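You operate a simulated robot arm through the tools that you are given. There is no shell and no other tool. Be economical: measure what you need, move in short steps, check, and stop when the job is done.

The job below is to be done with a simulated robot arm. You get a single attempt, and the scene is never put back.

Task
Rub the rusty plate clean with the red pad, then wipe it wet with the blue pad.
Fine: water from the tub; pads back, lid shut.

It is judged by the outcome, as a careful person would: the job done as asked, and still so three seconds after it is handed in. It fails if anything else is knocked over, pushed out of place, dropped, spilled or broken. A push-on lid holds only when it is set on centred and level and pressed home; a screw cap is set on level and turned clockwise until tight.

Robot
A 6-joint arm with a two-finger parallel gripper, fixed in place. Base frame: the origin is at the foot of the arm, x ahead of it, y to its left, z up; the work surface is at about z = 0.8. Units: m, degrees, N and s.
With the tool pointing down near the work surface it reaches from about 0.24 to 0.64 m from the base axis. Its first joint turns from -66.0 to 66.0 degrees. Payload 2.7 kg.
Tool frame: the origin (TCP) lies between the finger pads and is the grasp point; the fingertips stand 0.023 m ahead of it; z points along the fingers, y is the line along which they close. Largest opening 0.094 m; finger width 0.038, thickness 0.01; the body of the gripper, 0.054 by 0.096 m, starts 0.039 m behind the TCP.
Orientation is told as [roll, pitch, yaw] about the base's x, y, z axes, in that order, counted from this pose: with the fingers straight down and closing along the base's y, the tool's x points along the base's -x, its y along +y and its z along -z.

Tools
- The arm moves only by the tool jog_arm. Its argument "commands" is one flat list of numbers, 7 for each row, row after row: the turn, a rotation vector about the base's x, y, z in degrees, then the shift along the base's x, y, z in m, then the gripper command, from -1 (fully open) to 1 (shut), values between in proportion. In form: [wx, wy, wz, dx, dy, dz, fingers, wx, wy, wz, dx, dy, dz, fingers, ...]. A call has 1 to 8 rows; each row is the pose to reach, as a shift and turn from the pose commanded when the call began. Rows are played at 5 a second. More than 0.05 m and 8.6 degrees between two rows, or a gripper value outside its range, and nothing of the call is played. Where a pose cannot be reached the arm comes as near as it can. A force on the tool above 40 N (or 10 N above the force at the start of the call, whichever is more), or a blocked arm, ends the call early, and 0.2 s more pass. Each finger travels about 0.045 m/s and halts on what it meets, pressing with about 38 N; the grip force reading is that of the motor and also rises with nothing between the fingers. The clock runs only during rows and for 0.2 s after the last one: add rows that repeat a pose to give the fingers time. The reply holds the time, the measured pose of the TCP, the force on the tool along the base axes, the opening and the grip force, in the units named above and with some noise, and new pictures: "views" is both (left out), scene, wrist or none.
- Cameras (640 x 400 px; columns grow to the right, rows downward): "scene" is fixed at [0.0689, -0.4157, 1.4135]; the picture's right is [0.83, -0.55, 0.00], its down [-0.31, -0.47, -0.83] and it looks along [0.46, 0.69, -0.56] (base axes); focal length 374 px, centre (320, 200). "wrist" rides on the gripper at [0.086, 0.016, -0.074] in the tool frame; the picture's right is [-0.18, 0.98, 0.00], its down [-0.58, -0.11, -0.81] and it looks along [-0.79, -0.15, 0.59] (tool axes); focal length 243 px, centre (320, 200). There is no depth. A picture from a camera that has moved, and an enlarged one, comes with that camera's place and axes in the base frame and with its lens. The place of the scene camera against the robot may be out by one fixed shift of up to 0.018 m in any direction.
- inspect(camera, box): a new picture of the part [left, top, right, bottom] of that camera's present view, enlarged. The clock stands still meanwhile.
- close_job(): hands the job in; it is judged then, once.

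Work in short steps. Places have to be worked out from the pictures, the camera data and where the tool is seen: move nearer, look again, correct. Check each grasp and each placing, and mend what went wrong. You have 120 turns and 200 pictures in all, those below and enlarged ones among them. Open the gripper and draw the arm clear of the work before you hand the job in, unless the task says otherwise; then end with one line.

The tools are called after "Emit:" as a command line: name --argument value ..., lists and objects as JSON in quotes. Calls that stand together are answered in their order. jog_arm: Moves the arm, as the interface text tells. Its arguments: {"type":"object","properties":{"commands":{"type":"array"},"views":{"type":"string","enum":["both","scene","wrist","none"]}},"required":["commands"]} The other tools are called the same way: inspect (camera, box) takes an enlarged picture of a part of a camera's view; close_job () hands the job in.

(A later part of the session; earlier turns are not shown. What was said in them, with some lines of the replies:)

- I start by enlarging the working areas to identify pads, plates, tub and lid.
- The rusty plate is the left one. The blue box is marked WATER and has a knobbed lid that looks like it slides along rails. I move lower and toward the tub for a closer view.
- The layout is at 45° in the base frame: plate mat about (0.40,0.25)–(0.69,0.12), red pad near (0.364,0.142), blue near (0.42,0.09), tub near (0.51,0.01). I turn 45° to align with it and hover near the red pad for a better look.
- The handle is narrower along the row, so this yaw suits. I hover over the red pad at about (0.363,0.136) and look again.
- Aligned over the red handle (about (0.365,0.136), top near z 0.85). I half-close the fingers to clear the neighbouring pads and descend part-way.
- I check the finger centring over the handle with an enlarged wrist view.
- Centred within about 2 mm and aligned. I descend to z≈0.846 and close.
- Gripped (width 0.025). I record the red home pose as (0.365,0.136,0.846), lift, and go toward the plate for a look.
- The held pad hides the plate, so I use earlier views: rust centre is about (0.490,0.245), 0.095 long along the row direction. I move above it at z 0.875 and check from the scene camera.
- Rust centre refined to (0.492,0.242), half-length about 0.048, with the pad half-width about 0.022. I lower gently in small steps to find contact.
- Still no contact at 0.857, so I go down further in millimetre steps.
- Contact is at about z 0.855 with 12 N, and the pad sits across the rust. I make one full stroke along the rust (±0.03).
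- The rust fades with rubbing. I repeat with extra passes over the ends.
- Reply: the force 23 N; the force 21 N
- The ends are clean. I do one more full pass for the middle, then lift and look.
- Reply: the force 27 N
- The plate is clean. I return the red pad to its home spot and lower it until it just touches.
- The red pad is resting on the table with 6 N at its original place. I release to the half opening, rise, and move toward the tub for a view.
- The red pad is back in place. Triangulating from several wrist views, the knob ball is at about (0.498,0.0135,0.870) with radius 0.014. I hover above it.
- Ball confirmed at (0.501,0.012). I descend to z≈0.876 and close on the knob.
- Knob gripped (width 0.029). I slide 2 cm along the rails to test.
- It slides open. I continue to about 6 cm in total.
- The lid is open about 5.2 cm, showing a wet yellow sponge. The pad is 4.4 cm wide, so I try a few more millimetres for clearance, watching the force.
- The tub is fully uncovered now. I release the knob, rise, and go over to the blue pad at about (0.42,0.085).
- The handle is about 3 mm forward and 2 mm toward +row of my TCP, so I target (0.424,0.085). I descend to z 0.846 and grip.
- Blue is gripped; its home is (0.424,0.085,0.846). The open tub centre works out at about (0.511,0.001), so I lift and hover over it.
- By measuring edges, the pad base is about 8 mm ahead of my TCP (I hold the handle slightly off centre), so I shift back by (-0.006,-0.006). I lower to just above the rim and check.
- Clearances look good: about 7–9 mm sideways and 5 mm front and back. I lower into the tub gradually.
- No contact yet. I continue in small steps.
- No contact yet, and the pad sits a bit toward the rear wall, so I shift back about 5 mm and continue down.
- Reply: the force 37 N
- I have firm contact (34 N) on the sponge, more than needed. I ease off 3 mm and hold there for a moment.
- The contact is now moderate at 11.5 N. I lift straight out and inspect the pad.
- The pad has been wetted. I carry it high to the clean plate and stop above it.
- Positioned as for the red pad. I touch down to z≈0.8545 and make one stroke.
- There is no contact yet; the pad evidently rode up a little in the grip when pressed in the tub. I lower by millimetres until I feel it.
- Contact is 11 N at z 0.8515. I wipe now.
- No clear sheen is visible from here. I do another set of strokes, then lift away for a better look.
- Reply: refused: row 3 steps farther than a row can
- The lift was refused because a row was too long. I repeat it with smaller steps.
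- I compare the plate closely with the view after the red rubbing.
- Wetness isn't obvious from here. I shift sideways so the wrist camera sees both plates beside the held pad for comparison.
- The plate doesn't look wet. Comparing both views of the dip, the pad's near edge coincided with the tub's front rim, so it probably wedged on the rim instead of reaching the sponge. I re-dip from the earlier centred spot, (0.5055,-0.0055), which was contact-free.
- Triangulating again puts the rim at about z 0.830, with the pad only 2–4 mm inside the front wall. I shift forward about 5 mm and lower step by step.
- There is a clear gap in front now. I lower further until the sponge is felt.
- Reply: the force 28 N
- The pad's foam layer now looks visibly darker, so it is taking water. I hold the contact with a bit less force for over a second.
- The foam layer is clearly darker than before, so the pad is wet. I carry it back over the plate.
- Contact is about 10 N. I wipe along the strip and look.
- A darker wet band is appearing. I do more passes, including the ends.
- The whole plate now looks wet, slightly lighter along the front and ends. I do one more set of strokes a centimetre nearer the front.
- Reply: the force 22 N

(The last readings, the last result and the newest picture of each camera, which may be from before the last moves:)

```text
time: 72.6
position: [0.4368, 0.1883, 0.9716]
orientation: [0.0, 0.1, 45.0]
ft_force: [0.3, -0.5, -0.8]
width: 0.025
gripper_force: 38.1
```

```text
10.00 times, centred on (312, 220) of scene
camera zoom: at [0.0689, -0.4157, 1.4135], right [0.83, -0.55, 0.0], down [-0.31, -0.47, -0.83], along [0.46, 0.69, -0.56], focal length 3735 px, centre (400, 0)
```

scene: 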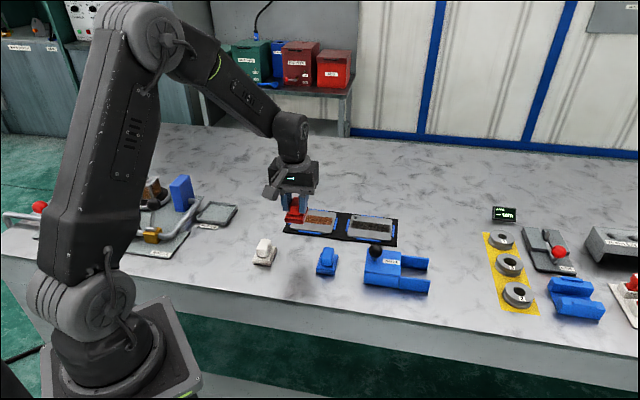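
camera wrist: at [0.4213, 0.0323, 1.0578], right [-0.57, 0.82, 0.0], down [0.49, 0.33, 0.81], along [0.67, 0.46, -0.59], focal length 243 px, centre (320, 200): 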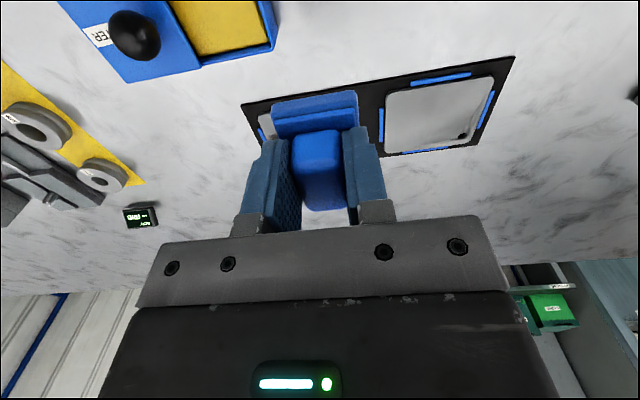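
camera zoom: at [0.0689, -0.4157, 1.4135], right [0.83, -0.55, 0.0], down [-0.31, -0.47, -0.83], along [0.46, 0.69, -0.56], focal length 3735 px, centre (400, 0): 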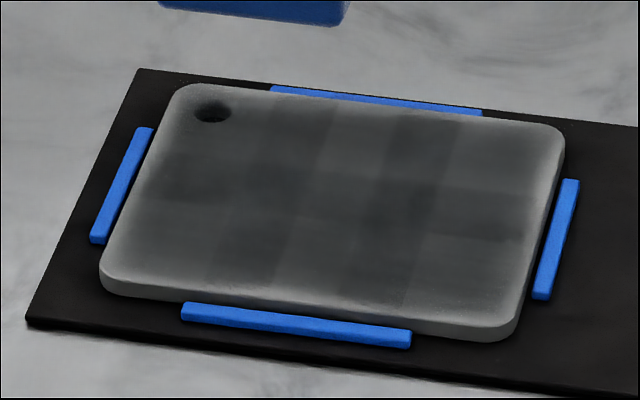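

The plate is evenly wet now. I return the blue pad to its home spot at (0.424,0.085).

Emit:
jog_arm --commands '[0, 0, 0, -0.006, -0.045, 0, 1, 0, 0, 0, -0.0134, -0.09, -0.01, 1, 0, 0, 0, -0.0134, -0.1021, -0.05, 1, 0, 0, 0, -0.0134, -0.1021, -0.09, 1, 0, 0, 0, -0.0134, -0.1021, -0.118, 1, 0, 0, 0, -0.0134, -0.1021, -0.125, 1, 0, 0, 0, -0.0134, -0.1021, -0.1265, 1, 0, 0, 0, -0.0134, -0.1021, -0.1275, 1]' --views "none"

Emit:
inspect --camera "scene" --box '[270, 200, 430, 300]'

```text
time: 74.4
position: [0.4249, 0.0859, 0.841]
orientation: [0.0, 0.0, 45.0]
ft_force: [-0.8, -0.5, -0.1]
width: 0.0252
gripper_force: 37.4
```

```text
4.00 times, centred on (350, 250) of scene
camera zoom: at [0.0689, -0.4157, 1.4135], right [0.83, -0.55, 0.0], down [-0.31, -0.47, -0.83], along [0.46, 0.69, -0.56], focal length 1494 px, centre (200, 0)
```

zoom: 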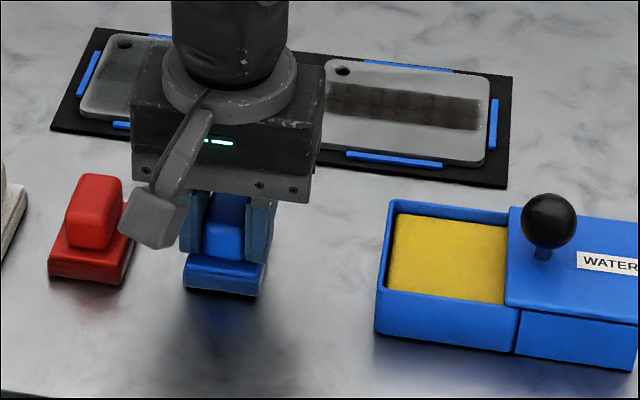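

Not quite touching yet. I lower a couple of millimetres more.

Emit:
jog_arm --commands '[0, 0, 0, -0.0005, -0.0005, -0.001, 1, 0, 0, 0, -0.0005, -0.0005, -0.002, 1, 0, 0, 0, -0.0005, -0.0005, -0.002, 1]' --views "none"

```text
time: 75.2
position: [0.4247, 0.0846, 0.8419]
orientation: [-0.1, -0.2, 45.0]
ft_force: [0.1, 1.9, 11.8]
width: 0.0252
gripper_force: 37.7
```

It is seated with 12 N. I release, rise clear, and check its place.

Emit:
jog_arm --commands '[0, 0, 0, -0.0005, -0.0005, -0.001, -0.3, 0, 0, 0, -0.0005, -0.0005, -0.001, -0.3, 0, 0, 0, -0.0005, -0.0005, 0.025, -0.3, 0, 0, 0, -0.0005, -0.0005, 0.065, -0.3, 0, 0, 0, 0.02, -0.02, 0.1, -0.3, 0, 0, 0, 0.05, -0.05, 0.1, -0.4, 0, 0, 0, 0.08, -0.08, 0.1, -0.4]' --views "none"

Emit:
inspect --camera "scene" --box '[270, 190, 430, 290]'

```text
time: 76.8
position: [0.5053, 0.0032, 0.9417]
orientation: [0.0, -0.1, 45.1]
ft_force: [-0.2, 0.8, -0.3]
width: 0.0657
gripper_force: 0.0
```

```text
4.00 times, centred on (350, 240) of scene
camera zoom: at [0.0689, -0.4156, 1.4135], right [0.83, -0.55, 0.0], down [-0.31, -0.47, -0.83], along [0.46, 0.69, -0.56], focal length 1494 px, centre (200, 40)
```

zoom: 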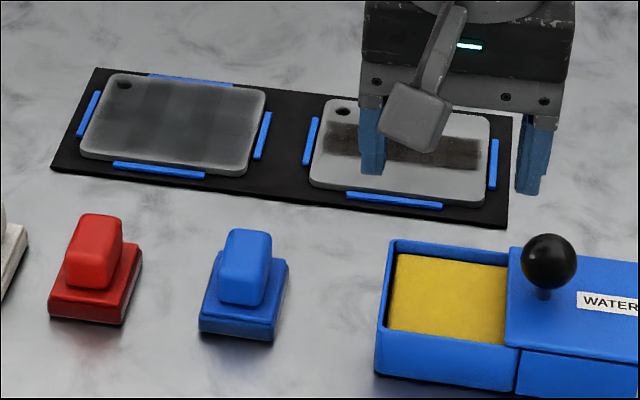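

I compare the blue pad's position against the earlier picture with the identical crop.

Emit:
inspect --camera "scene" --box '[230, 210, 390, 310]'

```text
4.00 times, centred on (310, 260) of scene
camera zoom: at [0.0689, -0.4156, 1.4135], right [0.83, -0.55, 0.0], down [-0.31, -0.47, -0.83], along [0.46, 0.69, -0.56], focal length 1494 px, centre (360, -40)
```

zoom: 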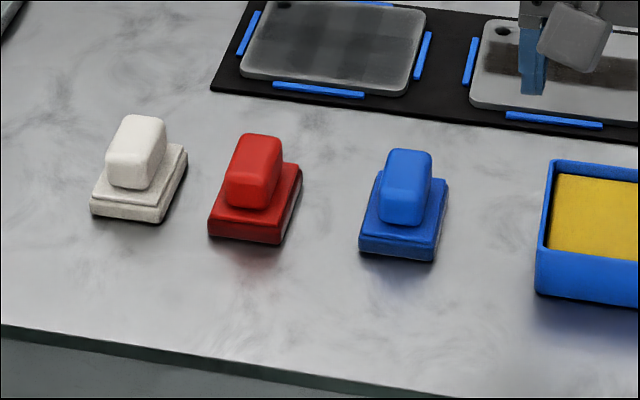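

The blue pad is about 9 mm toward +row from its original place, apparently dragged on release, so I'll fix it. I go back above it and look.

Emit:
jog_arm --commands '[0, 0, 0, -0.035, 0.035, 0, -0.3, 0, 0, 0, -0.065, 0.065, -0.01, -0.3, 0, 0, 0, -0.0733, 0.0743, -0.03, -0.3, 0, 0, 0, -0.0733, 0.0743, -0.05, -0.3, 0, 0, 0, -0.0733, 0.0743, -0.06, -0.3]' --views "wrist"

Emit:
inspect --camera "wrist" --box '[240, 40, 400, 200]'

Emit:
inspect --camera "scene" --box '[280, 200, 344, 240]'

```text
time: 78.0
position: [0.4291, 0.0792, 0.8806]
orientation: [0.0, -0.1, 45.0]
ft_force: [-0.2, 0.4, 0.6]
width: 0.0614
gripper_force: 0.1
camera wrist: at [0.3576, 0.0285, 0.9564], right [-0.56, 0.83, 0.0], down [0.49, 0.33, 0.81], along [0.67, 0.46, -0.59], focal length 243 px, centre (320, 200)
```

wrist: 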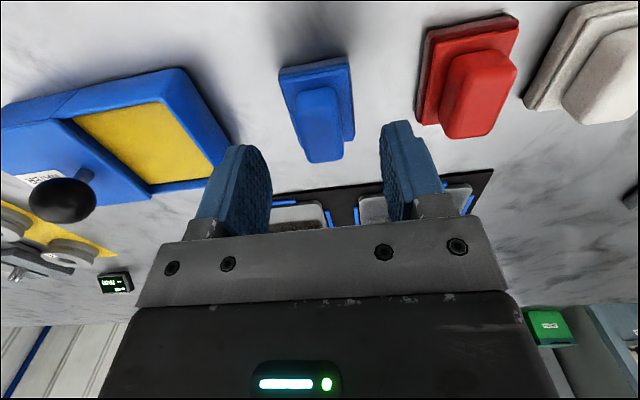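

```text
2.50 times, centred on (320, 120) of wrist
camera zoom: at [0.3576, 0.0285, 0.9564], right [-0.56, 0.83, 0.0], down [0.49, 0.33, 0.81], along [0.67, 0.46, -0.59], focal length 606 px, centre (320, 400)
```

zoom: 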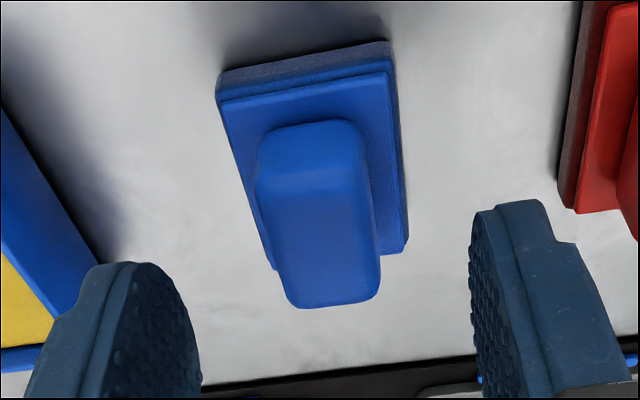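

```text
10.00 times, centred on (312, 220) of scene
camera zoom: at [0.0689, -0.4156, 1.4135], right [0.83, -0.55, 0.0], down [-0.31, -0.47, -0.83], along [0.46, 0.69, -0.56], focal length 3735 px, centre (400, 0)
```

zoom: 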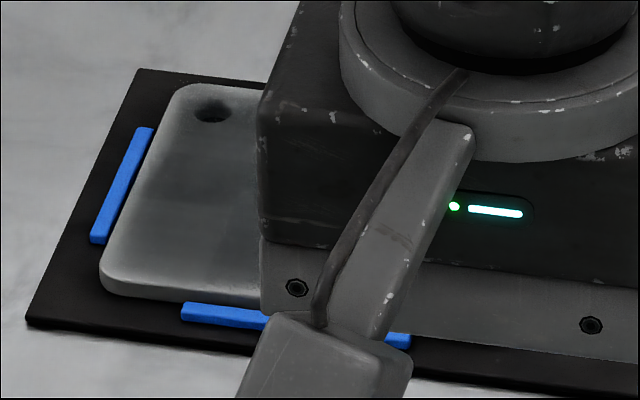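

The plate is slowly drying, so I work briskly. I grip the blue pad here.

Emit:
jog_arm --commands '[0, 0, 0, 0, 0, -0.02, -0.3, 0, 0, 0, 0, 0, -0.035, -0.3, 0, 0, 0, 0, 0, -0.035, 1, 0, 0, 0, 0, 0, -0.035, 1, 0, 0, 0, 0, 0, -0.035, 1, 0, 0, 0, 0, 0, -0.03, 1, 0, 0, 0, -0.0064, 0.0064, -0.03, 1, 0, 0, 0, -0.0064, 0.0064, -0.035, 1]' --views "none"

Emit:
inspect --camera "scene" --box '[230, 210, 390, 310]'

```text
time: 79.8
position: [0.4236, 0.085, 0.8461]
orientation: [0.0, -0.1, 45.0]
ft_force: [-0.8, -0.6, 2.4]
width: 0.0254
gripper_force: 38.0
```

```text
4.00 times, centred on (310, 260) of scene
camera zoom: at [0.0689, -0.4157, 1.4135], right [0.83, -0.55, 0.0], down [-0.31, -0.47, -0.83], along [0.46, 0.69, -0.56], focal length 1494 px, centre (360, -40)
```

zoom: 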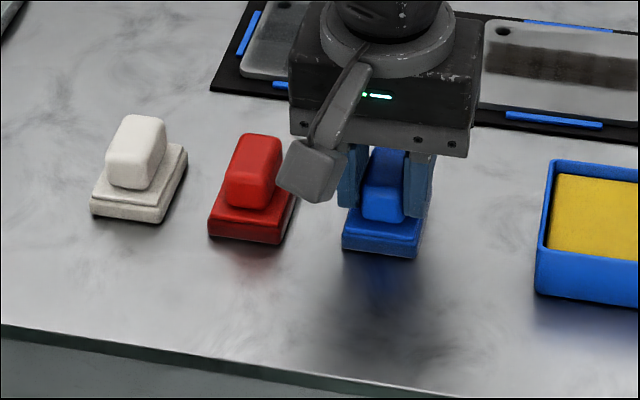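

The pad is back at its original spot. I release with extra wait time, then rise straight up.

Emit:
jog_arm --commands '[0, 0, 0, 0, 0, 0, 0.1, 0, 0, 0, 0, 0, 0, -0.1, 0, 0, 0, 0, 0, 0, -0.1, 0, 0, 0, 0, 0, 0, -0.1, 0, 0, 0, 0, 0, 0.02, -0.1, 0, 0, 0, 0, 0, 0.05, -0.2, 0, 0, 0, 0, 0, 0.09, -0.4]' --views "none"

Emit:
inspect --camera "scene" --box '[230, 210, 390, 310]'

```text
time: 81.4
position: [0.4212, 0.0848, 0.938]
orientation: [0.0, -0.1, 45.0]
ft_force: [0.5, -0.9, -0.7]
width: 0.0661
gripper_force: 0.0
```

```text
4.00 times, centred on (310, 260) of scene
camera zoom: at [0.0689, -0.4157, 1.4135], right [0.83, -0.55, 0.0], down [-0.31, -0.47, -0.83], along [0.46, 0.69, -0.56], focal length 1494 px, centre (360, -40)
```

zoom: 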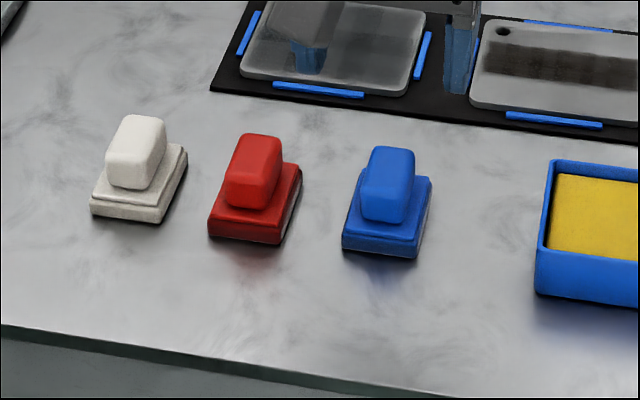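

Blue is back in place. Now I return to the knob at (0.548,-0.035) to shut the lid.

Emit:
jog_arm --commands '[0, 0, 0, 0.03, -0.03, 0, -0.4, 0, 0, 0, 0.06, -0.06, 0, -0.4, 0, 0, 0, 0.092, -0.09, 0, -0.4, 0, 0, 0, 0.1246, -0.1206, 0, -0.4, 0, 0, 0, 0.1246, -0.1206, -0.03, -0.4, 0, 0, 0, 0.1246, -0.1206, -0.0595, -0.4, 0, 0, 0, 0.1246, -0.1206, -0.0595, 0.3, 0, 0, 0, 0.1246, -0.1206, -0.0595, 1]' --views "none"

Emit:
inspect --camera "scene" --box '[330, 200, 450, 300]'

```text
time: 83.2
position: [0.5479, -0.0351, 0.8745]
orientation: [0.1, 0.0, 45.1]
ft_force: [0.2, -0.2, -1.6]
width: 0.0292
gripper_force: 18.3
```

```text
4.00 times, centred on (390, 250) of scene
camera zoom: at [0.069, -0.4157, 1.4135], right [0.83, -0.55, 0.0], down [-0.31, -0.47, -0.83], along [0.46, 0.69, -0.56], focal length 1494 px, centre (40, 0)
```

zoom: 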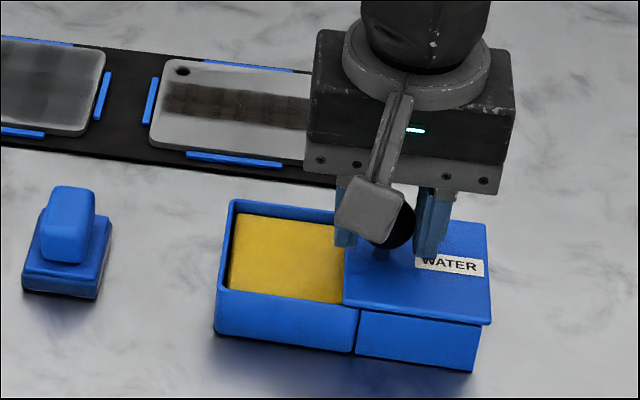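

The knob is gripped. I slide the lid back to its closed position.

Emit:
jog_arm --commands '[0, 0, 0, 0, 0, 0, 1, 0, 0, 0, -0.008, 0.008, 0, 1, 0, 0, 0, -0.018, 0.018, 0, 1, 0, 0, 0, -0.028, 0.028, 0, 1, 0, 0, 0, -0.038, 0.038, 0, 1, 0, 0, 0, -0.045, 0.045, 0, 1, 0, 0, 0, -0.0478, 0.0478, 0, 1, 0, 0, 0, -0.0478, 0.0478, 0, 1]' --views "none"

Emit:
inspect --camera "scene" --box '[330, 200, 450, 300]'

```text
time: 85.2
position: [0.4999, 0.0121, 0.8747]
orientation: [0.0, -0.2, 45.0]
ft_force: [8.2, -0.1, -7.8]
width: 0.0286
gripper_force: 45.3
stopped in row 8: the force on the tool passed its limit (the readings are from after the stop); the commanded pose is now the measured one
```

```text
4.00 times, centred on (390, 250) of scene
camera zoom: at [0.0693, -0.4156, 1.4135], right [0.83, -0.55, 0.0], down [-0.31, -0.47, -0.83], along [0.46, 0.69, -0.56], focal length 1494 px, centre (40, 0)
```

zoom: 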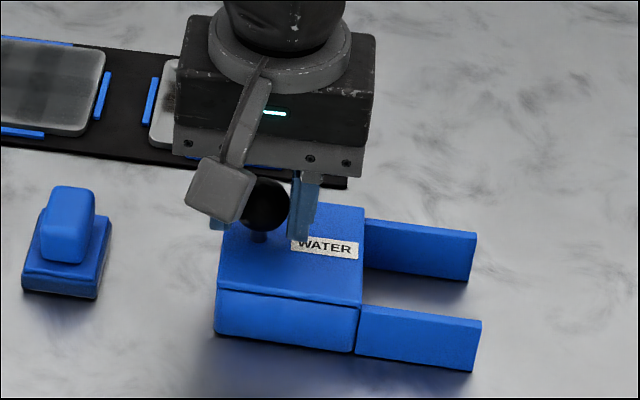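

The lid has reached its stop and looks fully closed. I release, rise, and check lid and plate.

Emit:
jog_arm --commands '[0, 0, 0, 0, 0, 0, 0, 0, 0, 0, 0, 0, 0, -0.4, 0, 0, 0, 0, 0, 0, -0.4, 0, 0, 0, 0, 0, 0.03, -0.4, 0, 0, 0, 0, 0, 0.07, -0.4, 0, 0, 0, -0.03, 0.0, 0.1, -0.6, 0, 0, 0, -0.06, 0.0, 0.12, -1]' --views "none"

Emit:
inspect --camera "scene" --box '[350, 230, 440, 300]'

Emit:
inspect --camera "scene" --box '[280, 200, 344, 240]'

Emit:
inspect --camera "scene" --box '[230, 210, 390, 310]'

```text
time: 86.8
position: [0.439, 0.0123, 0.9961]
orientation: [0.0, 0.0, 45.0]
ft_force: [-0.7, -1.1, 0.9]
width: 0.0941
gripper_force: 0.0
```

```text
5.71 times, centred on (395, 265) of scene
camera zoom: at [0.069, -0.4157, 1.4135], right [0.83, -0.55, 0.0], down [-0.31, -0.47, -0.83], along [0.46, 0.69, -0.56], focal length 2134 px, centre (-109, -171)
```

zoom: 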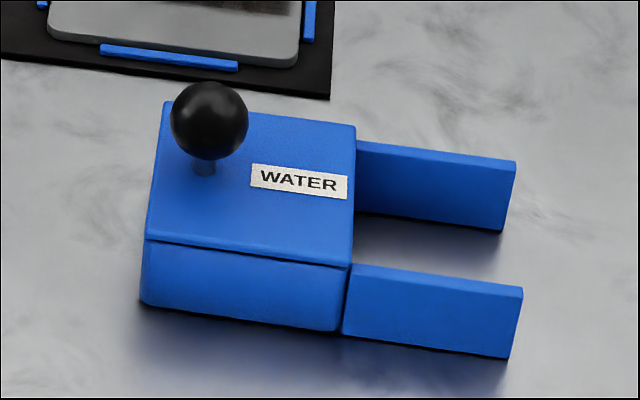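

```text
10.00 times, centred on (312, 220) of scene
camera zoom: at [0.069, -0.4157, 1.4135], right [0.83, -0.55, 0.0], down [-0.31, -0.47, -0.83], along [0.46, 0.69, -0.56], focal length 3735 px, centre (400, 0)
```

zoom: 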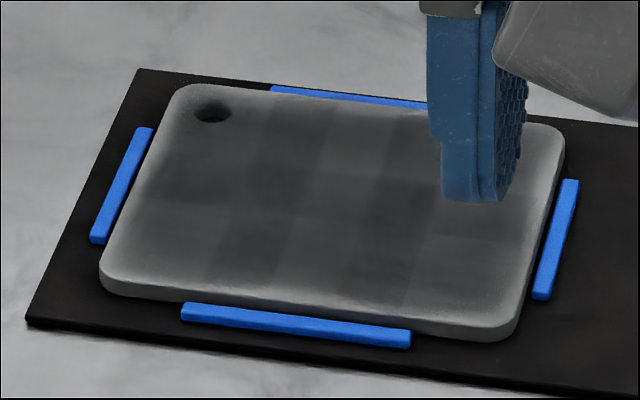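

```text
4.00 times, centred on (310, 260) of scene
camera zoom: at [0.069, -0.4157, 1.4135], right [0.83, -0.55, 0.0], down [-0.31, -0.47, -0.83], along [0.46, 0.69, -0.56], focal length 1494 px, centre (360, -40)
```

zoom: 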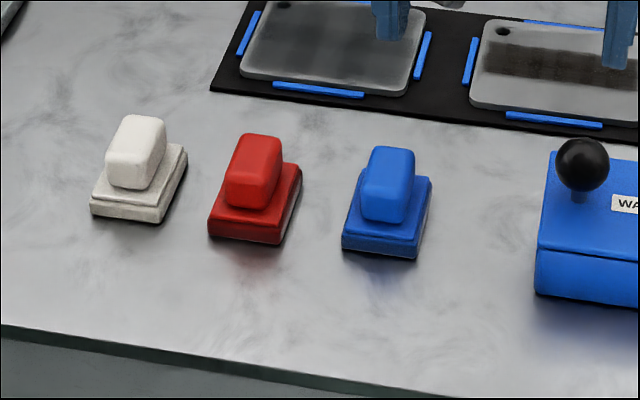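

The lid matches its initial picture, the pads are home and the plate is still wet and clean. I draw the arm clear.

Emit:
jog_arm --commands '[0, 0, 0, -0.03, 0.0, 0.03, -1, 0, 0, 0, -0.06, 0, 0.06, -1, 0, 0, 0, -0.08, 0, 0.09, -1]' --views "scene"

```text
time: 87.6
position: [0.3605, 0.0105, 1.0862]
orientation: [0.0, 0.0, 45.1]
ft_force: [-0.3, -1.0, -0.6]
width: 0.094
gripper_force: 0.1
```

scene: 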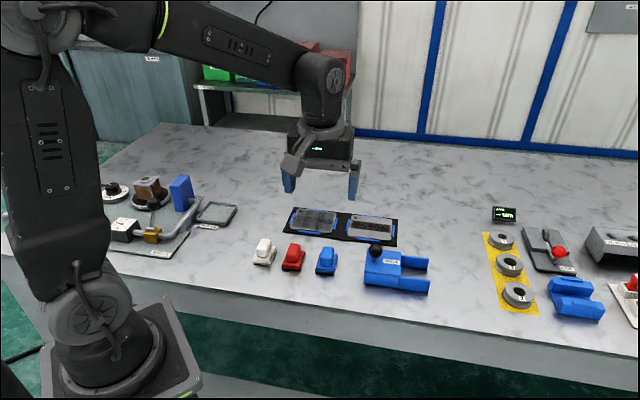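

Everything is in place and the arm is clear, so I hand the job in.

Emit:
close_job

```text
The job is handed in.
```

The rusty plate is rubbed clean with the red pad and wiped wet with the blue pad using water from the tub; both pads are back in place and the tub lid is shut.
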